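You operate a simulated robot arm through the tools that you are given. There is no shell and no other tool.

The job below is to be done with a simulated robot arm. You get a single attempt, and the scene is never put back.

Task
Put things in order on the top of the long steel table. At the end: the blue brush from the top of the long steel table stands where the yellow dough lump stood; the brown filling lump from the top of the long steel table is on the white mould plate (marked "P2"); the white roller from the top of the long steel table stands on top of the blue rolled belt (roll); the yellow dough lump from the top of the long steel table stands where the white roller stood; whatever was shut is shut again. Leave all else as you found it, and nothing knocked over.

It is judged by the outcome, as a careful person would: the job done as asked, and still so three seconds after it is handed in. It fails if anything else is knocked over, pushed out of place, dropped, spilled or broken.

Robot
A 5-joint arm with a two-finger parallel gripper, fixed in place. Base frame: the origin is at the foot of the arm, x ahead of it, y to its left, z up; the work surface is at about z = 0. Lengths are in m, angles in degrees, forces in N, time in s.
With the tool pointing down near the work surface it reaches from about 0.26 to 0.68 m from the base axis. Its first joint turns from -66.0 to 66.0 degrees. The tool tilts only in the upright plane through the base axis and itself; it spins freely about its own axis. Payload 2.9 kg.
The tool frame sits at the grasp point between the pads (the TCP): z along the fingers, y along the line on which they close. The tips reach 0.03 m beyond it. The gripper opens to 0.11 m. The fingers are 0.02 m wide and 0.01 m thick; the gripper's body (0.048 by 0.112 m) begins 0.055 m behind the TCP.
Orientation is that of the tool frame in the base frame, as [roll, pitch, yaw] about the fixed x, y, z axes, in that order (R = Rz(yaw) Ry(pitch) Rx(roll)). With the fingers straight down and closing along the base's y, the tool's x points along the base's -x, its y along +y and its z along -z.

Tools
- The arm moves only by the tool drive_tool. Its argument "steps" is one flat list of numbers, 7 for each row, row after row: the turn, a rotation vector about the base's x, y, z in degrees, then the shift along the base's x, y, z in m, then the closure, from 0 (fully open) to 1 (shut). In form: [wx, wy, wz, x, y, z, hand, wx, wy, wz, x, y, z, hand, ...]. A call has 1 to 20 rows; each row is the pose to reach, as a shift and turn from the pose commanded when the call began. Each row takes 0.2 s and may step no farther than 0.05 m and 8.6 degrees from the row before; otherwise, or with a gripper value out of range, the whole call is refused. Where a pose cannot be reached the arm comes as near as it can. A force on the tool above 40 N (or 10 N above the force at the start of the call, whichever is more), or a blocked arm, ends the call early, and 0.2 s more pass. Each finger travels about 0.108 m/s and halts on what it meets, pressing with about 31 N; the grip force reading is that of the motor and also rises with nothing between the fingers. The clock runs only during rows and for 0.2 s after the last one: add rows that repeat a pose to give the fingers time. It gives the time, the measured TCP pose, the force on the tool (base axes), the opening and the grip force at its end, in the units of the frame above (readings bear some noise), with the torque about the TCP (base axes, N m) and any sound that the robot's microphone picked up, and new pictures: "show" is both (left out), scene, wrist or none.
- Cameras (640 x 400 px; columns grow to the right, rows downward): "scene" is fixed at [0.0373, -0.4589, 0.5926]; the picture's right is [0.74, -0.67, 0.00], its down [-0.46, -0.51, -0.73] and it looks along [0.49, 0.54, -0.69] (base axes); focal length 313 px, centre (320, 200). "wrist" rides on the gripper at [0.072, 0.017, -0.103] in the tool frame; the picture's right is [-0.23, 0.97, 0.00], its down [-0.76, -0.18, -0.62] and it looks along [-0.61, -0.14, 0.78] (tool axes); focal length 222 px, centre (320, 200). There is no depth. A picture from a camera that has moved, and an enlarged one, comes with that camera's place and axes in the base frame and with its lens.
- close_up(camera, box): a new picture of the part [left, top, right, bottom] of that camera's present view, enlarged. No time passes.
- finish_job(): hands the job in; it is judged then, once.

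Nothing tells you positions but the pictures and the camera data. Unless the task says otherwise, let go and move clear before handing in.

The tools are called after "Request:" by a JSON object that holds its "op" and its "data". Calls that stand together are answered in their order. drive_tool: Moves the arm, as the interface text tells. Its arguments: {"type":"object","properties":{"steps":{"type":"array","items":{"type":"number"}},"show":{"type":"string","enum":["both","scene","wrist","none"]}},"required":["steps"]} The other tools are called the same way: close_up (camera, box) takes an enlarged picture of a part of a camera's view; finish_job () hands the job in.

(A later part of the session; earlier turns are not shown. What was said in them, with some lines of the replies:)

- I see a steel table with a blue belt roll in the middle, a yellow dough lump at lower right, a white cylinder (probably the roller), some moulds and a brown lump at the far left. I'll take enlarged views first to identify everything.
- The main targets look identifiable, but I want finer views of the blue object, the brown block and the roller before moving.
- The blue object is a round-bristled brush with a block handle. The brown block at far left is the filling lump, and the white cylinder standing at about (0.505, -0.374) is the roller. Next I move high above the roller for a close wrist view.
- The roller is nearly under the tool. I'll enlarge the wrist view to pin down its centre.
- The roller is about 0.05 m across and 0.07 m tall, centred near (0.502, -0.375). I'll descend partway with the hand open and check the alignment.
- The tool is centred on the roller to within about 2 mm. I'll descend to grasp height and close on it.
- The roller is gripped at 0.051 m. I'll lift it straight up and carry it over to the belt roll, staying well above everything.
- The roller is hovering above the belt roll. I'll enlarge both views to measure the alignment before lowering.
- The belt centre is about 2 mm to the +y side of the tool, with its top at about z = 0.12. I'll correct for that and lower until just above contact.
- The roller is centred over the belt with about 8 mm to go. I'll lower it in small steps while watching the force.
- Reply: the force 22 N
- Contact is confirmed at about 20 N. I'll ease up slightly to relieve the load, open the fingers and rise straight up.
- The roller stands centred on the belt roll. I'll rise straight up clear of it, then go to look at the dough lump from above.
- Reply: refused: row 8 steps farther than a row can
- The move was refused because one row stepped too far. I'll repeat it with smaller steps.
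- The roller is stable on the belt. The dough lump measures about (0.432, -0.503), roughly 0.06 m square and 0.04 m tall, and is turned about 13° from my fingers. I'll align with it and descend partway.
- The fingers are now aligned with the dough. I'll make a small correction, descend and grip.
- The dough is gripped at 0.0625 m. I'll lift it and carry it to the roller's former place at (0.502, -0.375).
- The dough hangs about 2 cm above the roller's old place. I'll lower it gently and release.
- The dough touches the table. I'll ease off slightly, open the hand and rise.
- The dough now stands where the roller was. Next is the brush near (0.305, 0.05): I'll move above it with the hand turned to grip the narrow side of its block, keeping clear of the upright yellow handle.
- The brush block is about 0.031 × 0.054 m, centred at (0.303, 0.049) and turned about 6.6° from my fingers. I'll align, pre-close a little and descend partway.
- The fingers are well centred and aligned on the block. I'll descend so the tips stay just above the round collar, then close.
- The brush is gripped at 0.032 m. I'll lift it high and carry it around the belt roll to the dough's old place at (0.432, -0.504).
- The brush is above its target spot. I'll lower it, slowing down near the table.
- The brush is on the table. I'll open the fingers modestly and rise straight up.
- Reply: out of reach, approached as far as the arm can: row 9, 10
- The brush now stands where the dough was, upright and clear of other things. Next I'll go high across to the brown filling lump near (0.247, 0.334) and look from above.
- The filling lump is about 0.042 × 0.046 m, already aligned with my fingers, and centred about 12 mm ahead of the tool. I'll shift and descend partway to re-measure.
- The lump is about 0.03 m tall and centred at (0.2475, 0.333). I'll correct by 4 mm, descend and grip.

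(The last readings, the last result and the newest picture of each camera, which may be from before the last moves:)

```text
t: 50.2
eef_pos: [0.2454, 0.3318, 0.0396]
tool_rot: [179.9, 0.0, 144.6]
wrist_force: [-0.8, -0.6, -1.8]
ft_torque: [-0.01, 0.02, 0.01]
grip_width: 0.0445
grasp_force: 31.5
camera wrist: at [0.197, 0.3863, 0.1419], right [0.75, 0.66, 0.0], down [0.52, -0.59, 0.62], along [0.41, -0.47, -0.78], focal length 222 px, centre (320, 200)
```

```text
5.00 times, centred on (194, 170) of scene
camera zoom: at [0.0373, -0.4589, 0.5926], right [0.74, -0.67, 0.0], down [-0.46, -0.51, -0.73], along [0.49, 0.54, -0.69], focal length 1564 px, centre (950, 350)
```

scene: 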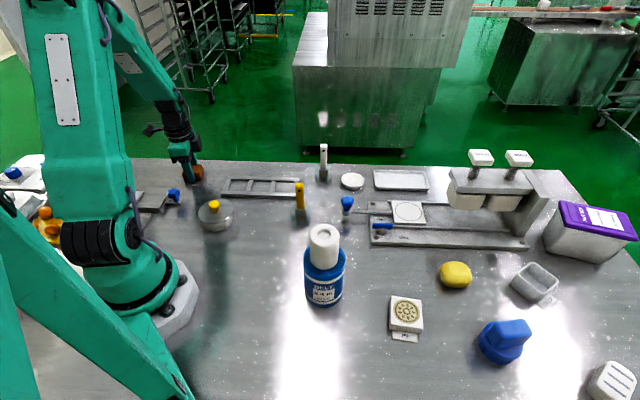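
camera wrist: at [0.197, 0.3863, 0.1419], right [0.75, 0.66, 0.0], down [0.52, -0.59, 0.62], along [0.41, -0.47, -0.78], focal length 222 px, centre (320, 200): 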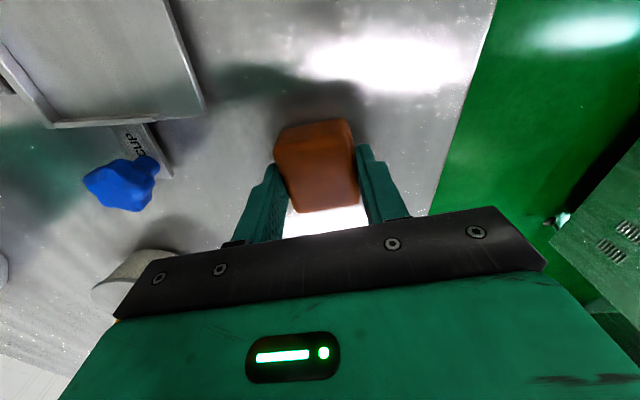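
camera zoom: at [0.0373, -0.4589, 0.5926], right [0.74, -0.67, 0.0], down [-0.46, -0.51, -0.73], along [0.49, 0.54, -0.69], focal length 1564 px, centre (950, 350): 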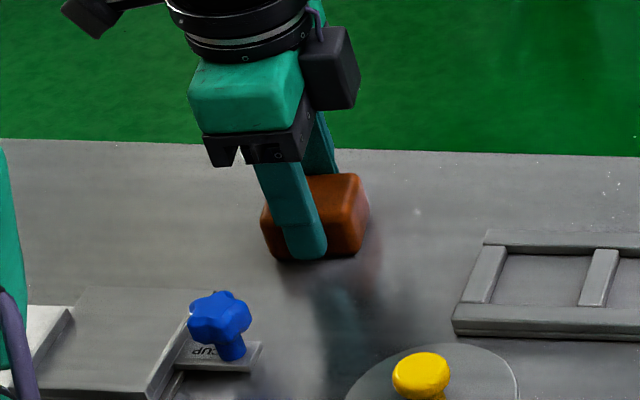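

The filling lump is gripped at 0.0445 m. I'll lift it high and carry it toward plate P2, turning the hand so it lines up with the plate on arrival.

Request:
{"op": "drive_tool", "data": {"steps": [0, 0, 0, 0, 0, 0.03, 0.75, 0, 0, 0, 0, 0, 0.075, 0.75, 0, 0, 0, 0, 0, 0.12, 0.75, 0, 0, 0, 0, 0, 0.165, 0.75, 0, 0, 0, 0, 0, 0.21, 0.75, 0, 0, 0, 0, 0, 0.24, 0.75, 0, 0, 6, 0.0139, -0.0439, 0.24, 0.75, 0, 0, 12, 0.0277, -0.0878, 0.24, 0.75, 0, 0, 18, 0.0416, -0.1317, 0.24, 0.75, 0, 0, 24, 0.0555, -0.1756, 0.24, 0.75, 0, 0, 30, 0.0693, -0.2195, 0.24, 0.75, 0, 0, 36, 0.0832, -0.2634, 0.24, 0.75, 0, 0, 42, 0.097, -0.3073, 0.24, 0.75, 0, 0, 48, 0.1109, -0.3513, 0.24, 0.75, 0, 0, 54, 0.1248, -0.3952, 0.24, 0.75, 0, 0, 60, 0.1386, -0.4391, 0.24, 0.75, 0, 0, 67, 0.1525, -0.483, 0.24, 0.75]}}

Request:
{"op": "close_up", "data": {"camera": "scene", "box": [360, 270, 456, 350]}}

```text
t: 53.8
eef_pos: [0.3995, -0.1529, 0.2782]
tool_rot: [-180.0, 0.0, -148.3]
wrist_force: [0.2, 0.0, -0.6]
ft_torque: [-0.01, -0.01, 0.04]
grip_width: 0.0444
grasp_force: 31.0
camera wrist: at [0.3281, -0.1759, 0.3819], right [-0.32, 0.95, 0.0], down [0.74, 0.25, 0.62], along [0.59, 0.2, -0.78], focal length 222 px, centre (320, 200)
```

scene: 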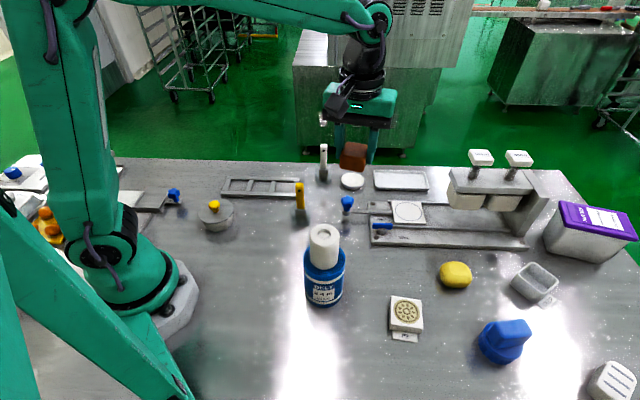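
wrist: 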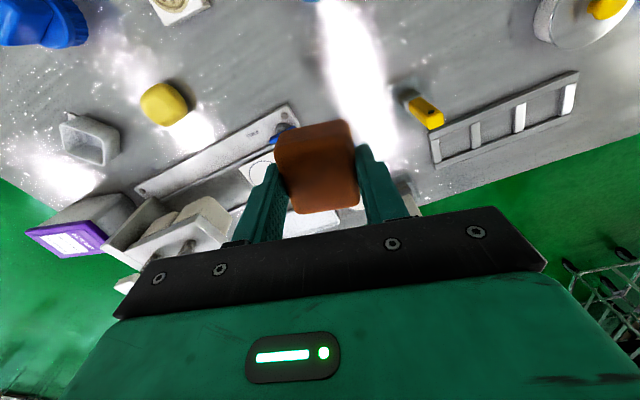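

```text
5.00 times, centred on (408, 310) of scene
camera zoom: at [0.0373, -0.4589, 0.5926], right [0.74, -0.67, 0.0], down [-0.46, -0.51, -0.73], along [0.49, 0.54, -0.69], focal length 1564 px, centre (-120, -350)
```

zoom: 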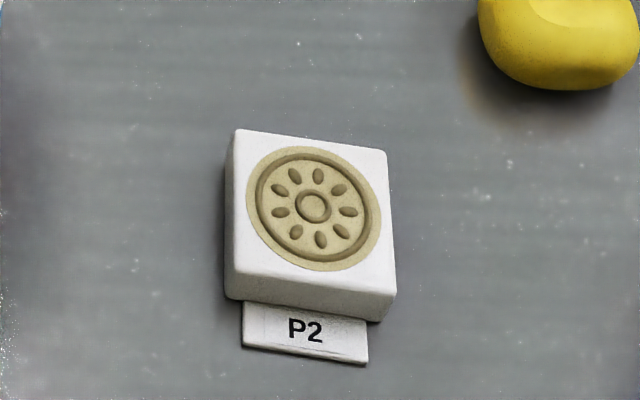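

Plate P2 is at about (0.354, -0.355), roughly 0.057 m square with its top at z ≈ 0.023. I'll move over it high, then come down to a hover and check alignment.

Request:
{"op": "drive_tool", "data": {"steps": [0, 0, 0, -0.009, -0.041, 0, 0.75, 0, 0, 0, -0.018, -0.082, 0, 0.75, 0, 0, 0, -0.028, -0.123, 0, 0.75, 0, 0, 0, -0.037, -0.164, 0, 0.75, 0, 0, 0, -0.046, -0.205, -0.01, 0.75, 0, 0, 0, -0.046, -0.205, -0.055, 0.75, 0, 0, 0, -0.046, -0.205, -0.1, 0.75, 0, 0, 0, -0.046, -0.205, -0.13, 0.75, 0, 0, 0, -0.046, -0.205, -0.13, 0.75]}}

Request:
{"op": "close_up", "data": {"camera": "wrist", "box": [200, 30, 440, 180]}}

Request:
{"op": "close_up", "data": {"camera": "scene", "box": [340, 220, 468, 350]}}

```text
t: 55.8
eef_pos: [0.3549, -0.3569, 0.1495]
tool_rot: [179.9, 0.0, -148.5]
wrist_force: [-0.2, -0.8, -0.6]
ft_torque: [0.01, 0.0, 0.0]
grip_width: 0.0446
grasp_force: 30.9
camera wrist: at [0.2834, -0.3803, 0.2527], right [-0.32, 0.95, 0.0], down [0.74, 0.25, 0.62], along [0.59, 0.2, -0.78], focal length 222 px, centre (320, 200)
```

scene: 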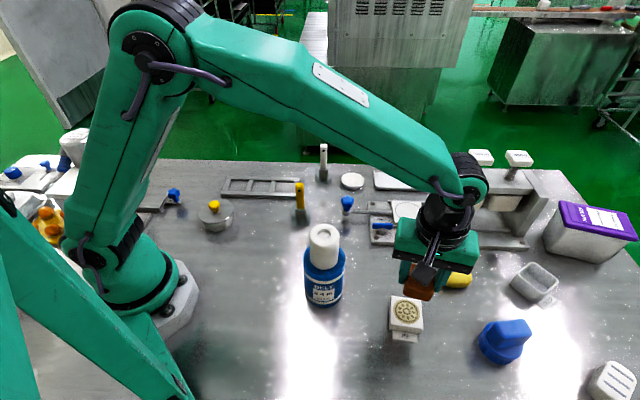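
wrist: 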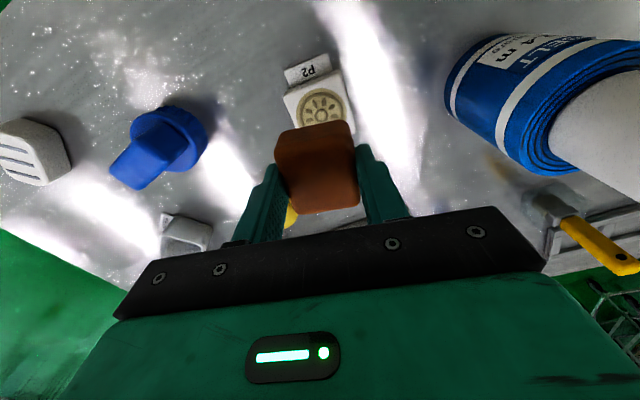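

```text
2.67 times, centred on (320, 105) of wrist
camera zoom: at [0.2834, -0.3803, 0.2527], right [-0.32, 0.95, 0.0], down [0.74, 0.25, 0.62], along [0.59, 0.2, -0.78], focal length 592 px, centre (320, 453)
```

zoom: 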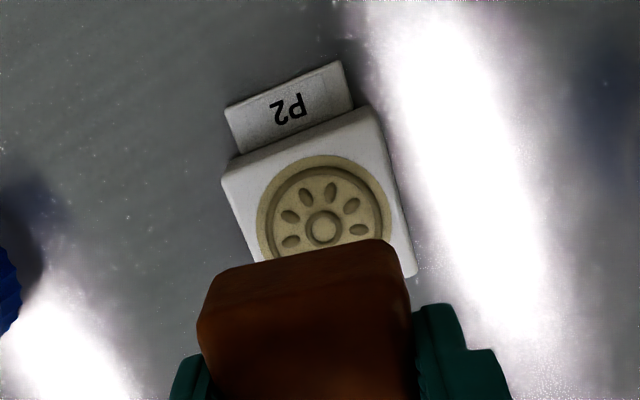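

```text
3.08 times, centred on (404, 285) of scene
camera zoom: at [0.0373, -0.4589, 0.5926], right [0.74, -0.67, 0.0], down [-0.46, -0.51, -0.73], along [0.49, 0.54, -0.69], focal length 962 px, centre (62, -62)
```

zoom: 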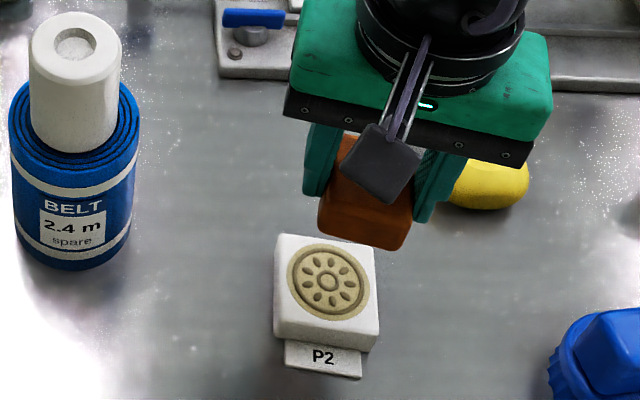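

The block is centred on the plate to about 1.5 mm, but the plate is turned about 9° more. I'll rotate to match, correct and lower to just above the plate.

Request:
{"op": "drive_tool", "data": {"steps": [0, 0, 4.5, -0.0005, 0.0014, -0.02, 0.75, 0, 0, 9, -0.0005, 0.0014, -0.05, 0.75, 0, 0, 9, -0.0005, 0.0014, -0.068, 0.75, 0, 0, 9, -0.0005, 0.0014, -0.075, 0.75, 0, 0, 9, -0.0005, 0.0014, -0.075, 0.75]}}

Request:
{"op": "close_up", "data": {"camera": "wrist", "box": [200, 50, 440, 200]}}

Request:
{"op": "close_up", "data": {"camera": "scene", "box": [360, 260, 456, 340]}}

```text
t: 57.0
eef_pos: [0.3525, -0.3565, 0.0737]
tool_rot: [-180.0, 0.1, -139.4]
wrist_force: [-0.1, 0.2, -0.7]
ft_torque: [0.01, 0.01, 0.01]
grip_width: 0.0444
grasp_force: 31.2
camera wrist: at [0.2855, -0.3903, 0.1778], right [-0.46, 0.89, 0.0], down [0.69, 0.36, 0.62], along [0.55, 0.29, -0.78], focal length 222 px, centre (320, 200)
```

scene: 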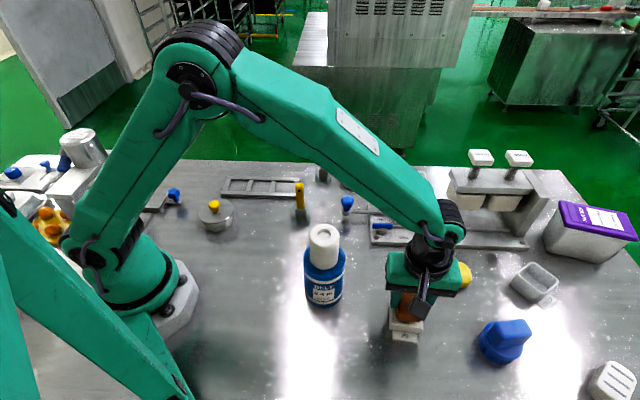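
wrist: 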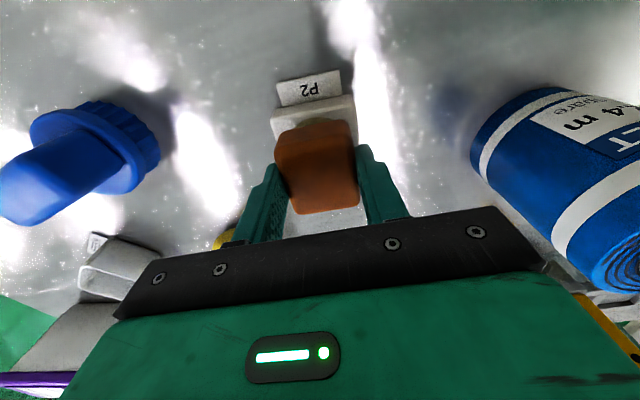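

```text
2.67 times, centred on (320, 125) of wrist
camera zoom: at [0.2855, -0.3903, 0.1778], right [-0.46, 0.89, 0.0], down [0.69, 0.36, 0.62], along [0.55, 0.29, -0.78], focal length 592 px, centre (320, 400)
```

zoom: 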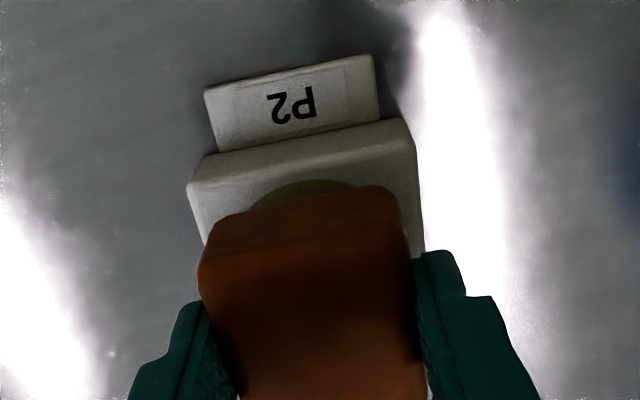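

```text
5.00 times, centred on (408, 300) of scene
camera zoom: at [0.0373, -0.4589, 0.5926], right [0.74, -0.67, 0.0], down [-0.46, -0.51, -0.73], along [0.49, 0.54, -0.69], focal length 1564 px, centre (-120, -300)
```

zoom: 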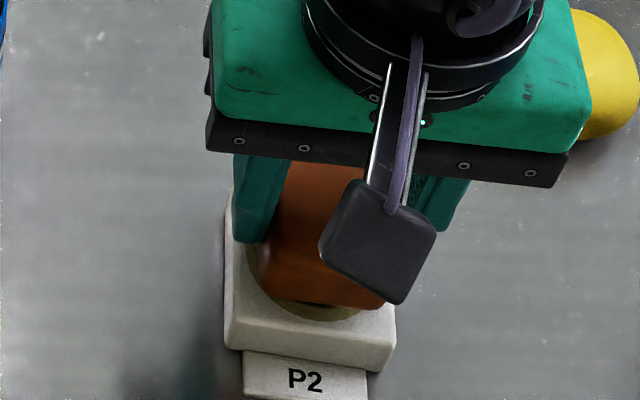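

The block is aligned with the plate and about 12 mm above it. I'll creep down while watching the force.

Request:
{"op": "drive_tool", "data": {"steps": [0, 0, 0, 0, 0, -0.004, 0.75, 0, 0, 0, 0, 0, -0.007, 0.75, 0, 0, 0, 0, 0, -0.009, 0.75, 0, 0, 0, 0, 0, -0.009, 0.75], "show": "none"}}

```text
t: 58.0
eef_pos: [0.3531, -0.3556, 0.0653]
tool_rot: [179.9, -0.1, -139.4]
wrist_force: [0.4, 0.6, 0.7]
ft_torque: [0.01, -0.01, 0.0]
grip_width: 0.0444
grasp_force: 30.4
```

Request:
{"op": "drive_tool", "data": {"steps": [0, 0, 0, 0, 0, -0.001, 0.75, 0, 0, 0, 0, 0, -0.0015, 0.75, 0, 0, 0, 0, 0, -0.0015, 0.75], "show": "none"}}

Request:
{"op": "close_up", "data": {"camera": "scene", "box": [376, 280, 440, 330]}}

```text
t: 58.8
eef_pos: [0.3535, -0.3554, 0.0637]
tool_rot: [-179.8, 0.0, -139.3]
wrist_force: [-6.4, 4.4, 20.1]
ft_torque: [0.12, 0.26, -0.03]
grip_width: 0.0443
grasp_force: 31.4
```

```text
8.00 times, centred on (408, 305) of scene
camera zoom: at [0.0372, -0.4588, 0.5927], right [0.74, -0.67, 0.0], down [-0.46, -0.51, -0.73], along [0.49, 0.54, -0.69], focal length 2502 px, centre (-384, -640)
```

zoom: 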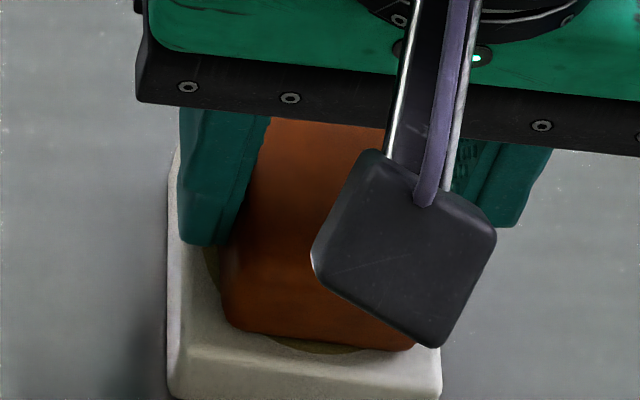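

The block touches the plate. I'll ease off, open the fingers gently and rise straight up.

Request:
{"op": "drive_tool", "data": {"steps": [0, 0, 0, 0, 0, 0.0007, 0.75, 0, 0, 0, 0, 0, 0.0007, 0.7, 0, 0, 0, 0, 0, 0.0007, 0.58, 0, 0, 0, 0, 0, 0.0007, 0.45, 0, 0, 0, 0, 0, 0.0007, 0.3, 0, 0, 0, 0, 0, 0.0007, 0.3, 0, 0, 0, 0, 0, 0.02, 0.3, 0, 0, 0, 0, 0, 0.06, 0.2, 0, 0, 0, 0, 0, 0.1, 0.1, 0, 0, 0, 0, 0, 0.14, 0, 0, 0, 0, 0, 0, 0.14, 0]}}

Request:
{"op": "close_up", "data": {"camera": "scene", "box": [360, 260, 456, 340]}}

Request:
{"op": "close_up", "data": {"camera": "wrist", "box": [240, 40, 400, 140]}}

```text
t: 61.2
eef_pos: [0.3528, -0.3552, 0.2057]
tool_rot: [180.0, 0.0, -139.4]
wrist_force: [0.7, -1.5, 0.1]
ft_torque: [0.0, -0.02, 0.04]
grip_width: 0.1101
grasp_force: 0.1
camera wrist: at [0.2864, -0.3899, 0.308], right [-0.46, 0.89, 0.0], down [0.69, 0.36, 0.62], along [0.55, 0.29, -0.78], focal length 222 px, centre (320, 200)
```

scene: 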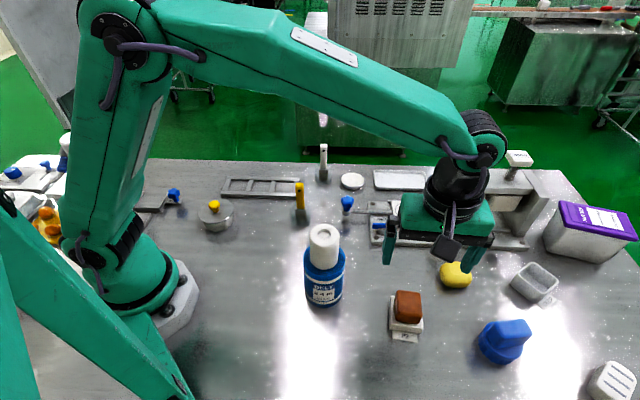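
wrist: 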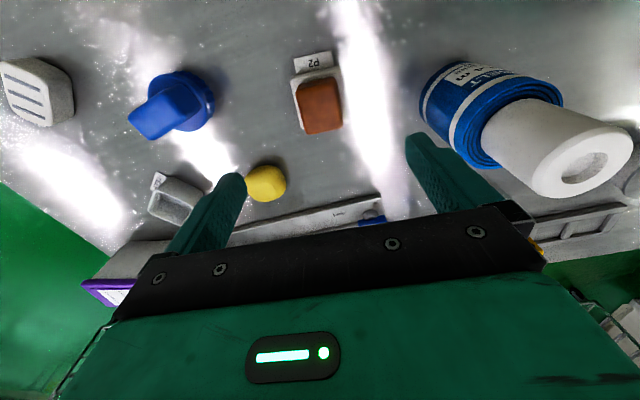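

```text
5.00 times, centred on (408, 300) of scene
camera zoom: at [0.0373, -0.4589, 0.5926], right [0.74, -0.67, 0.0], down [-0.46, -0.51, -0.73], along [0.49, 0.54, -0.69], focal length 1564 px, centre (-120, -300)
```

zoom: 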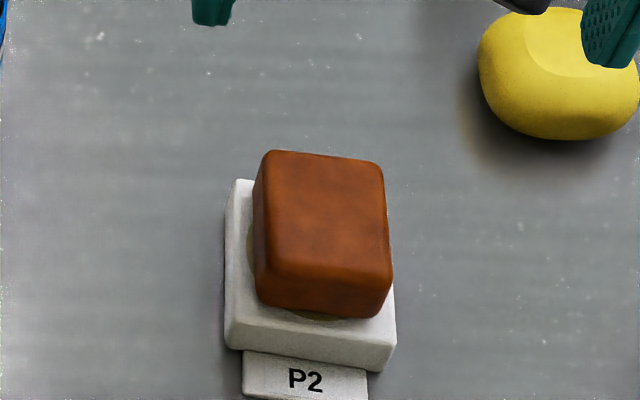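

```text
4.00 times, centred on (320, 90) of wrist
camera zoom: at [0.2864, -0.3899, 0.308], right [-0.46, 0.89, 0.0], down [0.69, 0.36, 0.62], along [0.55, 0.29, -0.78], focal length 888 px, centre (320, 640)
```

zoom: 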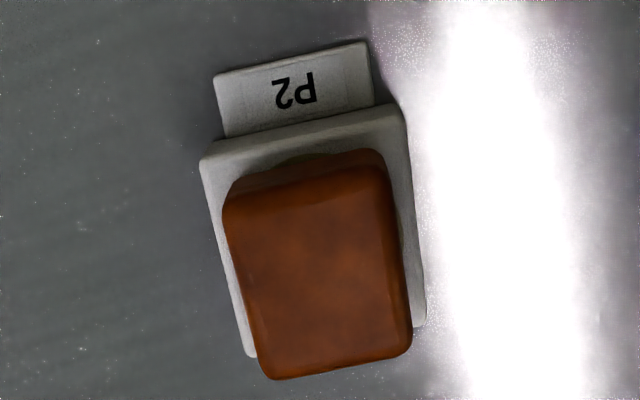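

All four items are placed. I'll raise the arm and move it back near its starting pose, then check the whole table before handing in.

Request:
{"op": "drive_tool", "data": {"steps": [0, 0, 0, 0, 0, 0.045, 0, 0, 0, 0, 0, 0, 0.09, 0, 0, 0, 0, 0.01, 0.04, 0.1, 0, 0, 0, 0, 0.02, 0.08, 0.1, 0, 0, 0, 0, 0.03, 0.12, 0.1, 0, 0, 0, 0, 0.03, 0.16, 0.1, 0, 0, 0, 0, 0.025, 0.2, 0.1, 0, 0, 0, 0, 0.02, 0.24, 0.1, 0, 0, 0, 0, 0.015, 0.28, 0.1, 0, 0, 0, 0, 0.015, 0.28, 0.1, 0]}}

Request:
{"op": "close_up", "data": {"camera": "scene", "box": [360, 140, 640, 400]}}

Request:
{"op": "close_up", "data": {"camera": "scene", "box": [100, 130, 380, 310]}}

```text
t: 63.4
eef_pos: [0.3694, -0.076, 0.3024]
tool_rot: [180.0, 0.0, -139.4]
wrist_force: [0.9, -1.0, 0.4]
ft_torque: [-0.03, -0.03, -0.04]
grip_width: 0.1099
grasp_force: 0.2
camera wrist: at [0.3032, -0.1102, 0.4052], right [-0.46, 0.89, 0.0], down [0.69, 0.36, 0.62], along [0.55, 0.29, -0.78], focal length 222 px, centre (320, 200)
```

scene: 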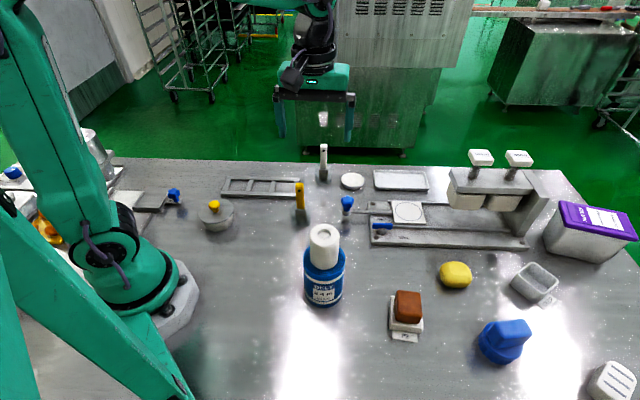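
wrist: 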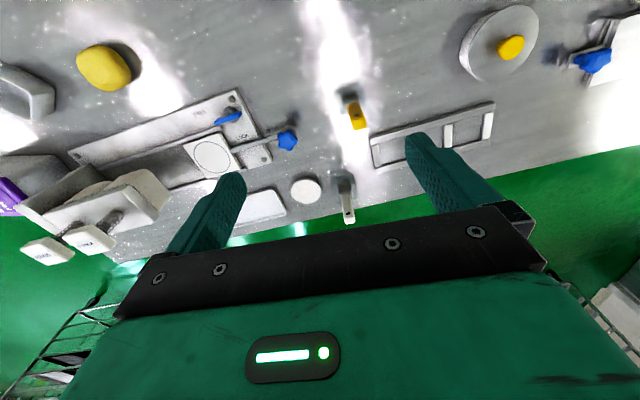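

```text
1.54 times, centred on (500, 270) of scene
camera zoom: at [0.0373, -0.4589, 0.5926], right [0.74, -0.67, 0.0], down [-0.46, -0.51, -0.73], along [0.49, 0.54, -0.69], focal length 481 px, centre (43, 92)
```

zoom: 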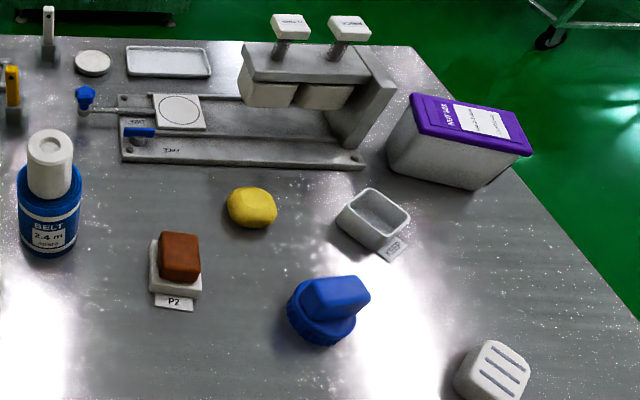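

```text
2.22 times, centred on (240, 220) of scene
camera zoom: at [0.0373, -0.4589, 0.5926], right [0.74, -0.67, 0.0], down [-0.46, -0.51, -0.73], along [0.49, 0.54, -0.69], focal length 695 px, centre (498, 156)
```

zoom: 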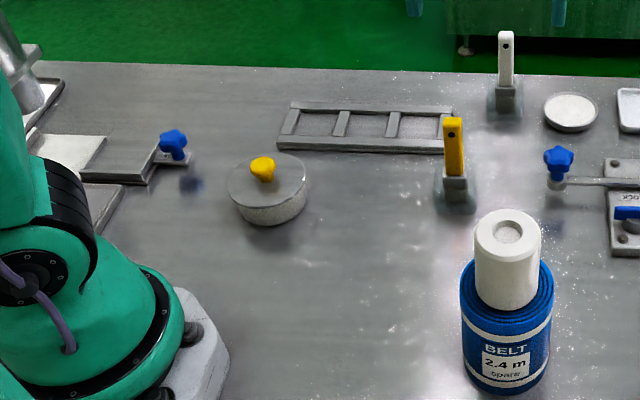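

Everything matches the request. The roller stands on the belt roll, the dough is in the roller's old place, the brush is in the dough's old place and the filling is on P2. The lidded pot and other items are unchanged and the arm is clear, so I'm handing in.

Request:
{"op": "finish_job", "data": {}}

```text
The job is handed in.
```

I moved all four items to where you asked and handed the job in. The last pictures before hand-in showed everything in place.

- **White roller:** it stands upright, centred on top of the blue belt roll.
- **Yellow dough lump:** it stands where the roller stood. I turned it slightly when I set it down.
- **Blue brush:** it stands upright where the dough lump stood.
- **Brown filling lump:** it rests on the P2 mould plate, a few millimetres off centre. The plate itself did not move.

I never opened anything, so the lidded pot and the other containers stayed shut. Nothing was knocked over, and the other items on the table look as they did at the start. The hand is open, empty and clear of the table.
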